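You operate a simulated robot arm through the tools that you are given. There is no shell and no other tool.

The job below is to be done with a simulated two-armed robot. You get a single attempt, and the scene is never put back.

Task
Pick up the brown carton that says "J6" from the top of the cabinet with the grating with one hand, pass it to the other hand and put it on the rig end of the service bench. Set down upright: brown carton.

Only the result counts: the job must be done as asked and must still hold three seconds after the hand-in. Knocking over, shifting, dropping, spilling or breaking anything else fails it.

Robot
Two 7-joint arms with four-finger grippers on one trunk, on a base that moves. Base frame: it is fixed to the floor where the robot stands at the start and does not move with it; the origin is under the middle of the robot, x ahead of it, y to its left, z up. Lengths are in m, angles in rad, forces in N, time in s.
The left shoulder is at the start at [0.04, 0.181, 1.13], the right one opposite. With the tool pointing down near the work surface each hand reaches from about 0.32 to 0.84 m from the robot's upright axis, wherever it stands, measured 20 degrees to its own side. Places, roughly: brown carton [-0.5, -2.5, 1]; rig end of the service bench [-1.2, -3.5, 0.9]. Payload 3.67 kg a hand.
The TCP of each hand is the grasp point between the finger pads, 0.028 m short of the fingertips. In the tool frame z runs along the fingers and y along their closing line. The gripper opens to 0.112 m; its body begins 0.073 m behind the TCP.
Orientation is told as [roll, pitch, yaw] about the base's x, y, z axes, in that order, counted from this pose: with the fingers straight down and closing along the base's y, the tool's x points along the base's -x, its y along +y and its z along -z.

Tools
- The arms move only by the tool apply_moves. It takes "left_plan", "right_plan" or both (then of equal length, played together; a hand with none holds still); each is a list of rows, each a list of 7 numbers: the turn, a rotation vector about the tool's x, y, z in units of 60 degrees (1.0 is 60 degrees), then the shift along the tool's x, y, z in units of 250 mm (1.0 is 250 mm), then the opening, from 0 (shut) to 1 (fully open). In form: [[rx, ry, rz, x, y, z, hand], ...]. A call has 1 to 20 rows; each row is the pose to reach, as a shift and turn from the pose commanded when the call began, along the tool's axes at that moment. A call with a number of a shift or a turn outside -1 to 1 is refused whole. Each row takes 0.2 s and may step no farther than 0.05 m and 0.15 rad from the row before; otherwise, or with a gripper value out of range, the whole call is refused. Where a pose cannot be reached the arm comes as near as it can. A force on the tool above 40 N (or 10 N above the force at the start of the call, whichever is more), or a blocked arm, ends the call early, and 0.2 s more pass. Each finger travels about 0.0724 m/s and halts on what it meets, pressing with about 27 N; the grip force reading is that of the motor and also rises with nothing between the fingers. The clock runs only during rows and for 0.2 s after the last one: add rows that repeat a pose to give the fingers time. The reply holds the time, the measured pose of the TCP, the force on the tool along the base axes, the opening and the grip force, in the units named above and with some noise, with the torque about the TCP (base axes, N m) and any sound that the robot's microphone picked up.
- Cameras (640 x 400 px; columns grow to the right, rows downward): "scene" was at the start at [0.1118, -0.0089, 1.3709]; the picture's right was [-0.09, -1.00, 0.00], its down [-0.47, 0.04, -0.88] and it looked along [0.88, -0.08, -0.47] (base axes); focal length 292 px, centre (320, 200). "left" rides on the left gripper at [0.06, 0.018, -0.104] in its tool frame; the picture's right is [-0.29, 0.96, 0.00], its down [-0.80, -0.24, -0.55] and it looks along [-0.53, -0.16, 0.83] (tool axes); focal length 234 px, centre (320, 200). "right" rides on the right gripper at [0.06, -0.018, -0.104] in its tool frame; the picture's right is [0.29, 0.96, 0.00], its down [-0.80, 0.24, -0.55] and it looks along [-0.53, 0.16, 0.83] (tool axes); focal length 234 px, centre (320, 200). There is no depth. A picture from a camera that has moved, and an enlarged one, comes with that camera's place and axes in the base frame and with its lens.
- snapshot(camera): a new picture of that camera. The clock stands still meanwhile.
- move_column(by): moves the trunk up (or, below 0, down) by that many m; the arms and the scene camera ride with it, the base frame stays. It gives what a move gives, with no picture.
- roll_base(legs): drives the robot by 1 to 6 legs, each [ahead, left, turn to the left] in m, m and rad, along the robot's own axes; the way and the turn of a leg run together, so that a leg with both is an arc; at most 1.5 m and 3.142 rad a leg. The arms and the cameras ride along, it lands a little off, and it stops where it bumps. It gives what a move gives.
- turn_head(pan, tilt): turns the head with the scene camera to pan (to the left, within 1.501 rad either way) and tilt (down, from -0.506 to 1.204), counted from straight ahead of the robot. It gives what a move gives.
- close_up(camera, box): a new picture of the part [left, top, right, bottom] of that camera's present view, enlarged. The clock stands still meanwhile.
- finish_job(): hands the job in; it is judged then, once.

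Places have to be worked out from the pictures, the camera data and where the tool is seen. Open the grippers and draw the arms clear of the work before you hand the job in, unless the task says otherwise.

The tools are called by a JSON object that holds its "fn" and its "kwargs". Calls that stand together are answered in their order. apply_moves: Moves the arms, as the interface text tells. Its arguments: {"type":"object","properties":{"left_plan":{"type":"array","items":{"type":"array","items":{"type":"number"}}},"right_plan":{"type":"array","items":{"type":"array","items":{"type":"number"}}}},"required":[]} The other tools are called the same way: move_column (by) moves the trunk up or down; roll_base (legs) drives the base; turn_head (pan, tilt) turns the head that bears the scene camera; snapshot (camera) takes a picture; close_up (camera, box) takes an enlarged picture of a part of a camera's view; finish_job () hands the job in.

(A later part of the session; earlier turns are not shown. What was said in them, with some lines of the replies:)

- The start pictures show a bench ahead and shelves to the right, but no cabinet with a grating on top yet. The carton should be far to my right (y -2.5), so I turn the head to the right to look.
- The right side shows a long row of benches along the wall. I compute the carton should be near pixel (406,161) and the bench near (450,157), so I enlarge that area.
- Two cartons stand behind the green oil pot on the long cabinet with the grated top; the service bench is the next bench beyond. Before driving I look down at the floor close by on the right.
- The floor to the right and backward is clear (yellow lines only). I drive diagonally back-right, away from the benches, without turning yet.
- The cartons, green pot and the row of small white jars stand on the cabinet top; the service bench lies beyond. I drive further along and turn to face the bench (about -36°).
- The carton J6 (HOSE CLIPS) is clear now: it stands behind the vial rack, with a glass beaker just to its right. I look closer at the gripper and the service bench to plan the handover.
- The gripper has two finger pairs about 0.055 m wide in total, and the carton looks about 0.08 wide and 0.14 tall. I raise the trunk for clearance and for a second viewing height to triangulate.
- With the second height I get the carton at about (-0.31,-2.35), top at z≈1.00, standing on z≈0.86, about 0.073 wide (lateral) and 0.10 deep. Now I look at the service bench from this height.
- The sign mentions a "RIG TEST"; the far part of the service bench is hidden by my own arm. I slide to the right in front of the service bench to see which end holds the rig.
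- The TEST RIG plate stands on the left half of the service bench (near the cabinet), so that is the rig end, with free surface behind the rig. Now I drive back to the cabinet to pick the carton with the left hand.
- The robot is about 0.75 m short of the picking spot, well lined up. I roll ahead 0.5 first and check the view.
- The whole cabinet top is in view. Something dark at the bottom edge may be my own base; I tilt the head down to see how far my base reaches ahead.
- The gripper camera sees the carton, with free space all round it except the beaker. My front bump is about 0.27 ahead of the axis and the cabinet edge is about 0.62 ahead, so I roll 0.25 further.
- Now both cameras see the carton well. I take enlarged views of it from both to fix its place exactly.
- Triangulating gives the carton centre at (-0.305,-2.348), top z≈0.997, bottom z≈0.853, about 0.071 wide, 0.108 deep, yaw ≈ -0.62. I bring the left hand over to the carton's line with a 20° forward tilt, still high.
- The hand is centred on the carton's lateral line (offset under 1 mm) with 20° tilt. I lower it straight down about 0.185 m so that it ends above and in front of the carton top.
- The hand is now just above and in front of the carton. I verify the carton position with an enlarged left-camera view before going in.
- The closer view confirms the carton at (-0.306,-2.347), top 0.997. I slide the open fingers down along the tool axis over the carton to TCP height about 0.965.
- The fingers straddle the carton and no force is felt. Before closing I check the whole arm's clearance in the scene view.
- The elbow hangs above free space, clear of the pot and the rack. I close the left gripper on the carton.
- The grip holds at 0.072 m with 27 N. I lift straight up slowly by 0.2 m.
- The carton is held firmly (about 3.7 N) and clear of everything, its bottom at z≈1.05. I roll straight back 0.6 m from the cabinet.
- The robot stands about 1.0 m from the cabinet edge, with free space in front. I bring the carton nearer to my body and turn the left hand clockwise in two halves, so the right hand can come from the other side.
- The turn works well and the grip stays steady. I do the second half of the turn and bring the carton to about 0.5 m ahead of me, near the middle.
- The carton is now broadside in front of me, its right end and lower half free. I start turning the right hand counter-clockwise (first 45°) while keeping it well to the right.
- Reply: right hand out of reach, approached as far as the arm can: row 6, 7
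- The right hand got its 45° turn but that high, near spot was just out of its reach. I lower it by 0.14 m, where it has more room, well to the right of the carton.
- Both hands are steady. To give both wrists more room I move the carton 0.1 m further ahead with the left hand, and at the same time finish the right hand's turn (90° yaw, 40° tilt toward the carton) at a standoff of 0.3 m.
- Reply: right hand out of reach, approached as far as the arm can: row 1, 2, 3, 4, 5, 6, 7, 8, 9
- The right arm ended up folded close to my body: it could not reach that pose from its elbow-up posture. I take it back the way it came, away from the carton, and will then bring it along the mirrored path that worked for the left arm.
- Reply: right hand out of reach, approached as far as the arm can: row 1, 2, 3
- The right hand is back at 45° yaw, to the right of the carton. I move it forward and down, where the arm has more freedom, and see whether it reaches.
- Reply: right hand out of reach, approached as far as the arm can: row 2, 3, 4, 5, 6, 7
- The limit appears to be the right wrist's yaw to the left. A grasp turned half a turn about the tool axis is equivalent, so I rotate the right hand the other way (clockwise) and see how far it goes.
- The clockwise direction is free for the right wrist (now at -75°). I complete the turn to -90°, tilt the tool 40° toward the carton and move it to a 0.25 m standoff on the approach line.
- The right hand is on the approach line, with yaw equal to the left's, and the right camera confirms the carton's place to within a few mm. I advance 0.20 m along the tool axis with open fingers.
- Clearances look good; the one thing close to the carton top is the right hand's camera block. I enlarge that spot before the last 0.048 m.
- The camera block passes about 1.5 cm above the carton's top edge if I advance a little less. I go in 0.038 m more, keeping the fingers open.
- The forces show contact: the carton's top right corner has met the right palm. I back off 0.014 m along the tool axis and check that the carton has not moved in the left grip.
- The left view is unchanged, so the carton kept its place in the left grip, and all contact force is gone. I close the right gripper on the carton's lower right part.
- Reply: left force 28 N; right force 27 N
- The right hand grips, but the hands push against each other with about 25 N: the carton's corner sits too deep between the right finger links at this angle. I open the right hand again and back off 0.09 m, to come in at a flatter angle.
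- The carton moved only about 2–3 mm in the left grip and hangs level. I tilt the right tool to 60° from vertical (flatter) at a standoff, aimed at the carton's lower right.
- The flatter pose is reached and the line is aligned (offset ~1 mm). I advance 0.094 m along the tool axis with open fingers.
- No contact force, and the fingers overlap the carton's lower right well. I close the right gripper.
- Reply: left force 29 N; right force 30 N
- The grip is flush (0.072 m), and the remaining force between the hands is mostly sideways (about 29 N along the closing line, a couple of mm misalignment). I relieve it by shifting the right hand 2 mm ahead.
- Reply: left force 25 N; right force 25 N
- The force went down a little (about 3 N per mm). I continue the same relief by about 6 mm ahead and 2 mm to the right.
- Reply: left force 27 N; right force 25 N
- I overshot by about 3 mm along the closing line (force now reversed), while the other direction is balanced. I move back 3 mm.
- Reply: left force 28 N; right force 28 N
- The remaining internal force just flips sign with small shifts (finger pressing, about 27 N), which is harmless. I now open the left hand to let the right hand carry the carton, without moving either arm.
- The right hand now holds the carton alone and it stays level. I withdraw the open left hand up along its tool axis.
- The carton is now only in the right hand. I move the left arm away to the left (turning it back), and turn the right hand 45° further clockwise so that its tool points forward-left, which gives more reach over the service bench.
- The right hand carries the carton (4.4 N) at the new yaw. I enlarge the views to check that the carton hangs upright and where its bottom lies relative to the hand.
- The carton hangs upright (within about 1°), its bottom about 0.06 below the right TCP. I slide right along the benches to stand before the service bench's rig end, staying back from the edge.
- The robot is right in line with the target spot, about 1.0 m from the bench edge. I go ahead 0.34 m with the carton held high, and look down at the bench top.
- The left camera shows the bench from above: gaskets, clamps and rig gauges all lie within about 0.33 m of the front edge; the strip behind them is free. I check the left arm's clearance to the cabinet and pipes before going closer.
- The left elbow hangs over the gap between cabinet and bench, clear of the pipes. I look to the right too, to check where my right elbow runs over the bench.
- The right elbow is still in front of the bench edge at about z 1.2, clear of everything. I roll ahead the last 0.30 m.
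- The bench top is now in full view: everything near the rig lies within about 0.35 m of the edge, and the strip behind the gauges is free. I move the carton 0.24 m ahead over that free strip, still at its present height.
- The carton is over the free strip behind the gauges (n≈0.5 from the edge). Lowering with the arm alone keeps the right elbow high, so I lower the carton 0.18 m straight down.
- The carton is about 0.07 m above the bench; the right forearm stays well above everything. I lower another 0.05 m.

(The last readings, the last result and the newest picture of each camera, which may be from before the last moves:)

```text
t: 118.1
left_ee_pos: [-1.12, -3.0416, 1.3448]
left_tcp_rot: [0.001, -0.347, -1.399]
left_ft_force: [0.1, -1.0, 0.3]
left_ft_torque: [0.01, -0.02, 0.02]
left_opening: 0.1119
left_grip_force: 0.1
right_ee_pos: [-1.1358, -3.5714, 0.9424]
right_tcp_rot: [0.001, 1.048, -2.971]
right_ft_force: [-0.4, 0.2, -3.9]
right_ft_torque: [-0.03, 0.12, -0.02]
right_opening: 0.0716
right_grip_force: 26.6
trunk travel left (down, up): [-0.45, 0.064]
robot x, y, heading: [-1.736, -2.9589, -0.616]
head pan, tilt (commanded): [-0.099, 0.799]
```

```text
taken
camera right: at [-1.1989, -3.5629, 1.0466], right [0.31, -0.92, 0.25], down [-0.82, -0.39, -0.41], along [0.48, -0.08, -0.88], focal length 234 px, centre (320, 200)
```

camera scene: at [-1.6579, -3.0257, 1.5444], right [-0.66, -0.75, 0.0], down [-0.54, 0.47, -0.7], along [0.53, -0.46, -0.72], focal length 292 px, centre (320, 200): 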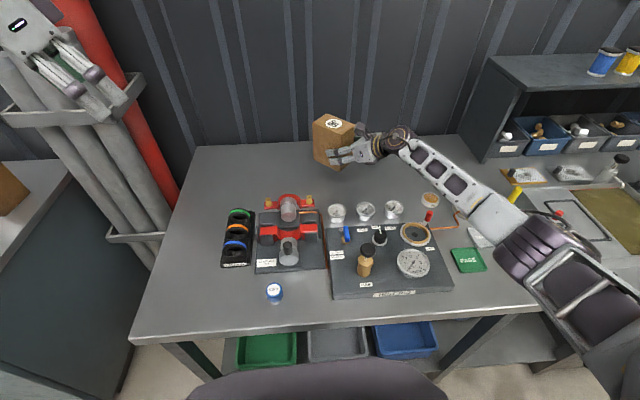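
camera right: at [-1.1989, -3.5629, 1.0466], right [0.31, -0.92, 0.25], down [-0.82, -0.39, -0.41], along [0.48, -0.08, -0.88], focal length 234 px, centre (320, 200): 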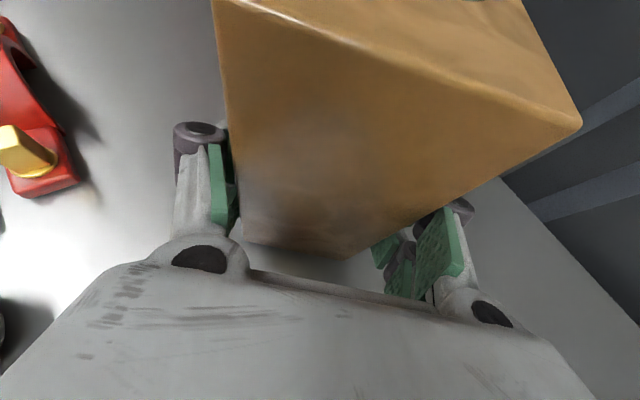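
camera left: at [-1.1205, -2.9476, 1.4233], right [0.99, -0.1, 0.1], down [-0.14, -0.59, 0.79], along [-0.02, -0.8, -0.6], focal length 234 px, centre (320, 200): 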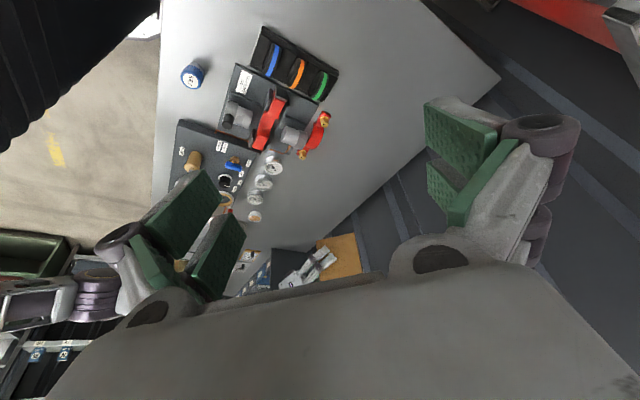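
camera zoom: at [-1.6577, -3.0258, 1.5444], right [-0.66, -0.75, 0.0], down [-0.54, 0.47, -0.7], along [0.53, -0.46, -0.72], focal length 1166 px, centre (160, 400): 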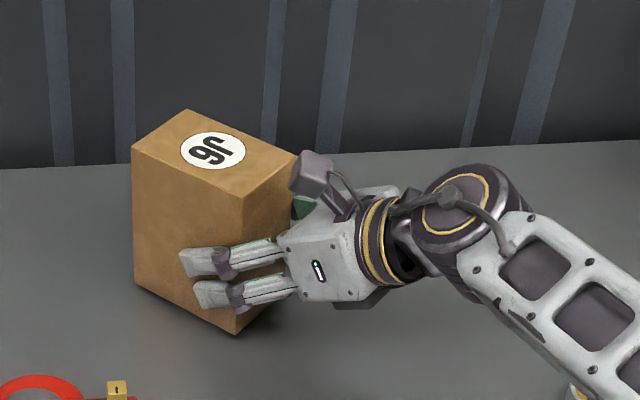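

The carton's shadow is close under it now. I lower in 2 mm steps, reading the force for contact.

{"fn": "apply_moves", "kwargs": {"right_plan": [[0, 0, 0, -0.007, 0, 0.004, 0], [0, 0, 0, -0.014, 0, 0.008, 0], [0, 0, 0, -0.021, 0, 0.012, 0], [0, 0, 0, -0.028, 0, 0.016, 0], [0, 0, 0, -0.035, 0, 0.02, 0]]}}

```text
t: 119.3
left_ee_pos: [-1.1216, -3.0393, 1.3461]
left_tcp_rot: [0.006, -0.347, -1.399]
left_ft_force: [0.3, -1.4, -0.4]
left_ft_torque: [0.0, -0.02, -0.01]
left_opening: 0.112
left_grip_force: 0.0
right_ee_pos: [-1.1349, -3.5709, 0.9364]
right_tcp_rot: [0.002, 1.05, -2.966]
right_ft_force: [-2.5, -0.9, 9.9]
right_ft_torque: [0.46, -0.16, 0.07]
right_opening: 0.0719
right_grip_force: 26.9
trunk travel left (down, up): [-0.45, 0.064]
robot x, y, heading: [-1.7356, -2.953, -0.616]
head pan, tilt (commanded): [-0.099, 0.799]
```

Contact is clear: 10 N upward at TCP z≈0.936. I ease up 2 mm and then open the right hand gradually so the carton settles flat.

{"fn": "apply_moves", "kwargs": {"right_plan": [[0, 0, 0, 0.007, 0, -0.004, 0], [0, 0, 0, 0.007, 0, -0.004, 0], [0, 0, 0, 0.007, 0, -0.004, 0.66], [0, 0, 0, 0.007, 0, -0.004, 0.7], [0, 0, 0, 0.007, 0, -0.004, 0.76], [0, 0, 0, 0.007, 0, -0.004, 0.84], [0, 0, 0, 0.007, 0, -0.004, 0.92], [0, 0, 0, 0.007, 0, -0.004, 1], [0, 0, 0, 0.007, 0, -0.004, 1], [0, 0, 0, 0.007, 0, -0.004, 1]]}}

{"fn": "close_up", "kwargs": {"camera": "scene", "box": [280, 100, 440, 200]}}

{"fn": "snapshot", "kwargs": {"camera": "right"}}

```text
t: 121.5
left_ee_pos: [-1.1211, -3.0411, 1.3455]
left_tcp_rot: [0.002, -0.346, -1.399]
left_ft_force: [0.6, -0.1, -0.3]
left_ft_torque: [-0.02, -0.02, 0.0]
left_opening: 0.1121
left_grip_force: 0.0
right_ee_pos: [-1.1369, -3.5705, 0.9358]
right_tcp_rot: [0.0, 1.046, -2.969]
right_ft_force: [0.0, -0.4, 0.7]
right_ft_torque: [0.02, -0.01, 0.0]
right_opening: 0.1119
right_grip_force: 0.1
trunk travel left (down, up): [-0.45, 0.064]
robot x, y, heading: [-1.7363, -2.9572, -0.617]
head pan, tilt (commanded): [-0.099, 0.799]
```

```text
4.00 times, centred on (360, 150) of scene
camera zoom: at [-1.6582, -3.0253, 1.5445], right [-0.66, -0.75, 0.0], down [-0.54, 0.47, -0.7], along [0.53, -0.46, -0.72], focal length 1166 px, centre (160, 400)
```

zoom: 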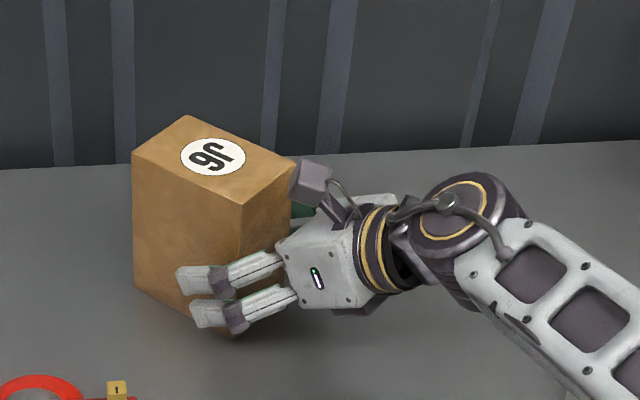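

```text
taken
camera right: at [-1.1985, -3.5627, 1.0395], right [0.31, -0.92, 0.25], down [-0.82, -0.39, -0.41], along [0.48, -0.08, -0.88], focal length 234 px, centre (320, 200)
```

right: 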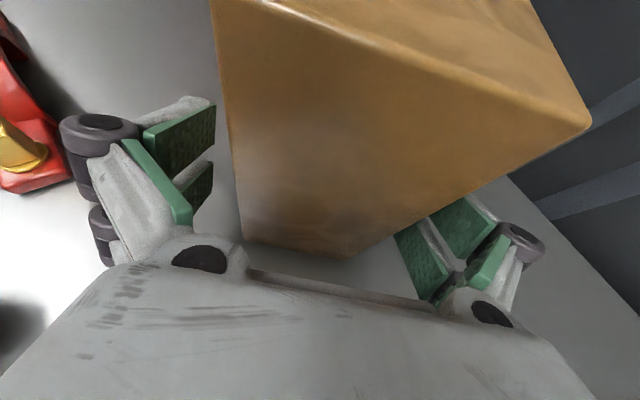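

The carton stands upright and free on the bench, with the fingers open on both sides and no force. I withdraw the right hand back along the tool axis and then up.

{"fn": "apply_moves", "kwargs": {"right_plan": [[0, 0, 0, 0, 0, -0.06, 1], [0, 0, 0, 0, 0, -0.14, 1], [0, 0, 0, 0, 0, -0.24, 1], [0, 0, 0, 0, 0, -0.36, 1], [0, 0, 0, 0, 0, -0.48, 1], [0, 0, 0, 0.13, 0, -0.555, 1], [0, 0, 0, 0.26, 0, -0.63, 1], [0, 0, 0, 0.39, 0, -0.705, 1], [0, 0, 0, 0.52, 0, -0.78, 1], [0, 0, 0, 0.52, 0, -0.78, 1]]}}

{"fn": "snapshot", "kwargs": {"camera": "scene"}}

{"fn": "close_up", "kwargs": {"camera": "scene", "box": [280, 100, 440, 230]}}

```text
t: 123.7
left_ee_pos: [-1.1209, -3.0404, 1.345]
left_tcp_rot: [0.003, -0.347, -1.4]
left_ft_force: [0.9, -0.2, -0.2]
left_ft_torque: [0.04, -0.01, 0.01]
left_opening: 0.1121
left_grip_force: 0.1
right_ee_pos: [-1.2382, -3.5903, 1.1448]
right_tcp_rot: [-0.001, 1.047, -2.97]
right_ft_force: [0.1, -0.3, 0.0]
right_ft_torque: [-0.01, -0.03, -0.01]
right_opening: 0.112
right_grip_force: 0.1
trunk travel left (down, up): [-0.45, 0.064]
robot x, y, heading: [-1.7355, -2.9612, -0.617]
head pan, tilt (commanded): [-0.099, 0.799]
```

```text
taken
camera scene: at [-1.6584, -3.0257, 1.5444], right [-0.66, -0.75, 0.0], down [-0.54, 0.47, -0.7], along [0.53, -0.46, -0.72], focal length 292 px, centre (320, 200)
```

scene: 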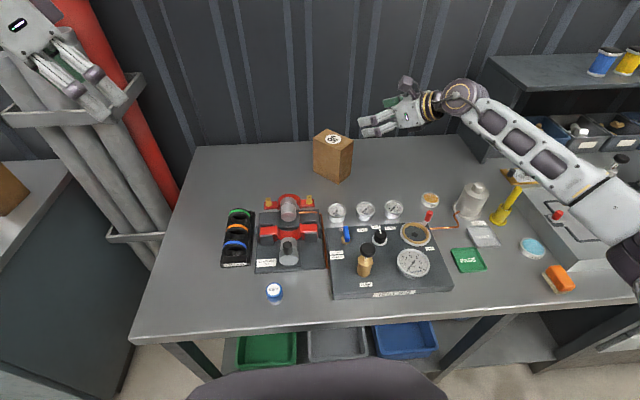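

```text
3.08 times, centred on (360, 165) of scene
camera zoom: at [-1.6584, -3.0257, 1.5444], right [-0.66, -0.75, 0.0], down [-0.54, 0.47, -0.7], along [0.53, -0.46, -0.72], focal length 897 px, centre (197, 308)
```

zoom: 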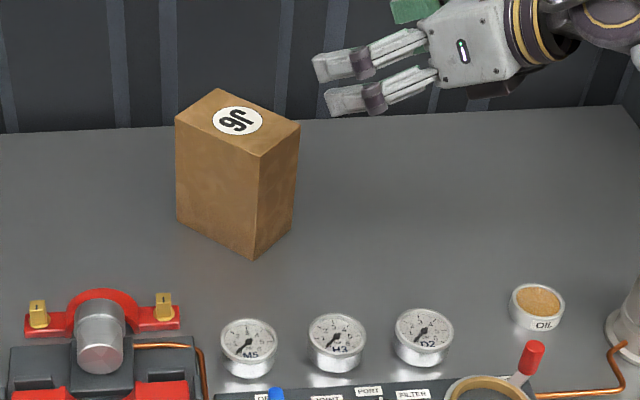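

The carton stands upright behind the gauges and nothing else has moved. I roll straight back 0.5 m to draw both arms clear, and take a last look.

{"fn": "roll_base", "kwargs": {"legs": [[-0.5, 0.0, 0.0]]}}

{"fn": "turn_head", "kwargs": {"pan": 0.0, "tilt": 0.55}}

{"fn": "snapshot", "kwargs": {"camera": "scene"}}

{"fn": "close_up", "kwargs": {"camera": "scene", "box": [220, 130, 460, 280]}}

```text
t: 126.7
left_ee_pos: [-1.5256, -2.7511, 1.3448]
left_tcp_rot: [0.001, -0.349, -1.391]
left_ft_force: [0.2, 0.3, 0.5]
left_ft_torque: [0.0, -0.01, 0.02]
left_opening: 0.1121
left_grip_force: 0.0
right_ee_pos: [-1.6386, -3.301, 1.1442]
right_tcp_rot: [0.0, 1.047, -2.961]
right_ft_force: [-1.2, -0.5, 0.2]
right_ft_torque: [-0.02, -0.02, -0.02]
right_opening: 0.112
right_grip_force: 0.0
trunk travel left (down, up): [-0.45, 0.064]
robot x, y, heading: [-2.1439, -2.6732, -0.609]
head pan, tilt (commanded): [-0.099, 0.799]
```

```text
t: 127.4
left_ee_pos: [-1.526, -2.7505, 1.346]
left_tcp_rot: [0.002, -0.348, -1.391]
left_ft_force: [0.1, 0.6, -0.1]
left_ft_torque: [-0.01, -0.02, -0.01]
left_opening: 0.112
left_grip_force: 0.0
right_ee_pos: [-1.6373, -3.2995, 1.1447]
right_tcp_rot: [0.001, 1.047, -2.959]
right_ft_force: [-0.4, 1.3, -0.8]
right_ft_torque: [-0.02, 0.0, 0.0]
right_opening: 0.1121
right_grip_force: 0.0
trunk travel left (down, up): [-0.45, 0.064]
robot x, y, heading: [-2.1407, -2.6754, -0.612]
head pan, tilt (commanded): [0.0, 0.55]
```

```text
taken
camera scene: at [-2.0515, -2.7379, 1.5659], right [-0.57, -0.82, 0.0], down [-0.43, 0.3, -0.85], along [0.7, -0.49, -0.52], focal length 292 px, centre (320, 200)
```

scene: 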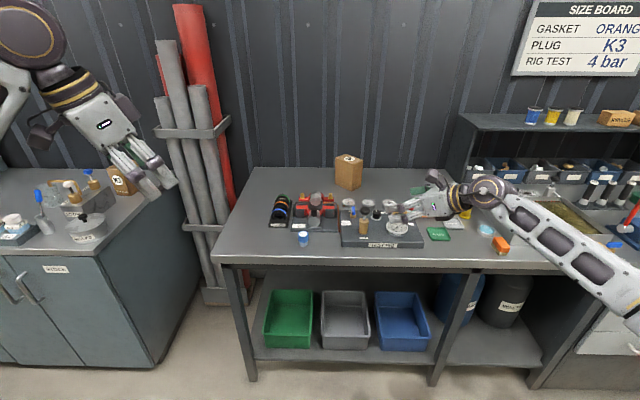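

```text
2.67 times, centred on (340, 205) of scene
camera zoom: at [-2.0515, -2.7379, 1.5659], right [-0.57, -0.82, 0.0], down [-0.43, 0.3, -0.85], along [0.7, -0.49, -0.52], focal length 778 px, centre (267, 187)
```

zoom: 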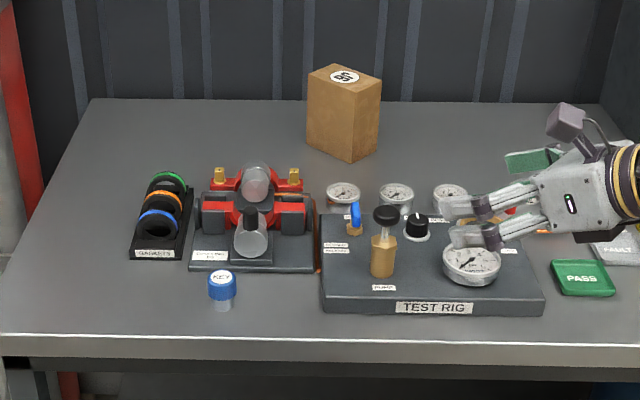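

The carton stands upright at the rig end of the service bench. All other items are in place, both grippers are open and the arms are clear, so I hand the job in.

{"fn": "finish_job", "kwargs": {}}

```text
The job is handed in.
```

The J6 carton is standing upright on the rig end of the service bench, on the free strip behind the test rig's gauges. I have handed the job in, but no verdict has come back.

- **Pick:** The left hand took the carton off the cabinet with the grating and lifted it clear.
- **Handover:** The right hand's first grasp was at a bad angle. The carton's corner pressed against the right hand and the carton slipped 2–3 mm in the left grip. I opened the right hand, came in flatter and closed again, and then the left hand let go.
- **Set-down:** The right hand lowered the carton until the force reading showed contact with the bench, eased up and opened. The last pictures show the carton upright.

In those pictures the service bench items are where they were. I saw nothing on the cabinet disturbed in the views after the pick, though I did not look over the whole cabinet top again before handing in. Both grippers are open and the robot is backed off, with the right hand about 0.09 m in front of the bench edge.
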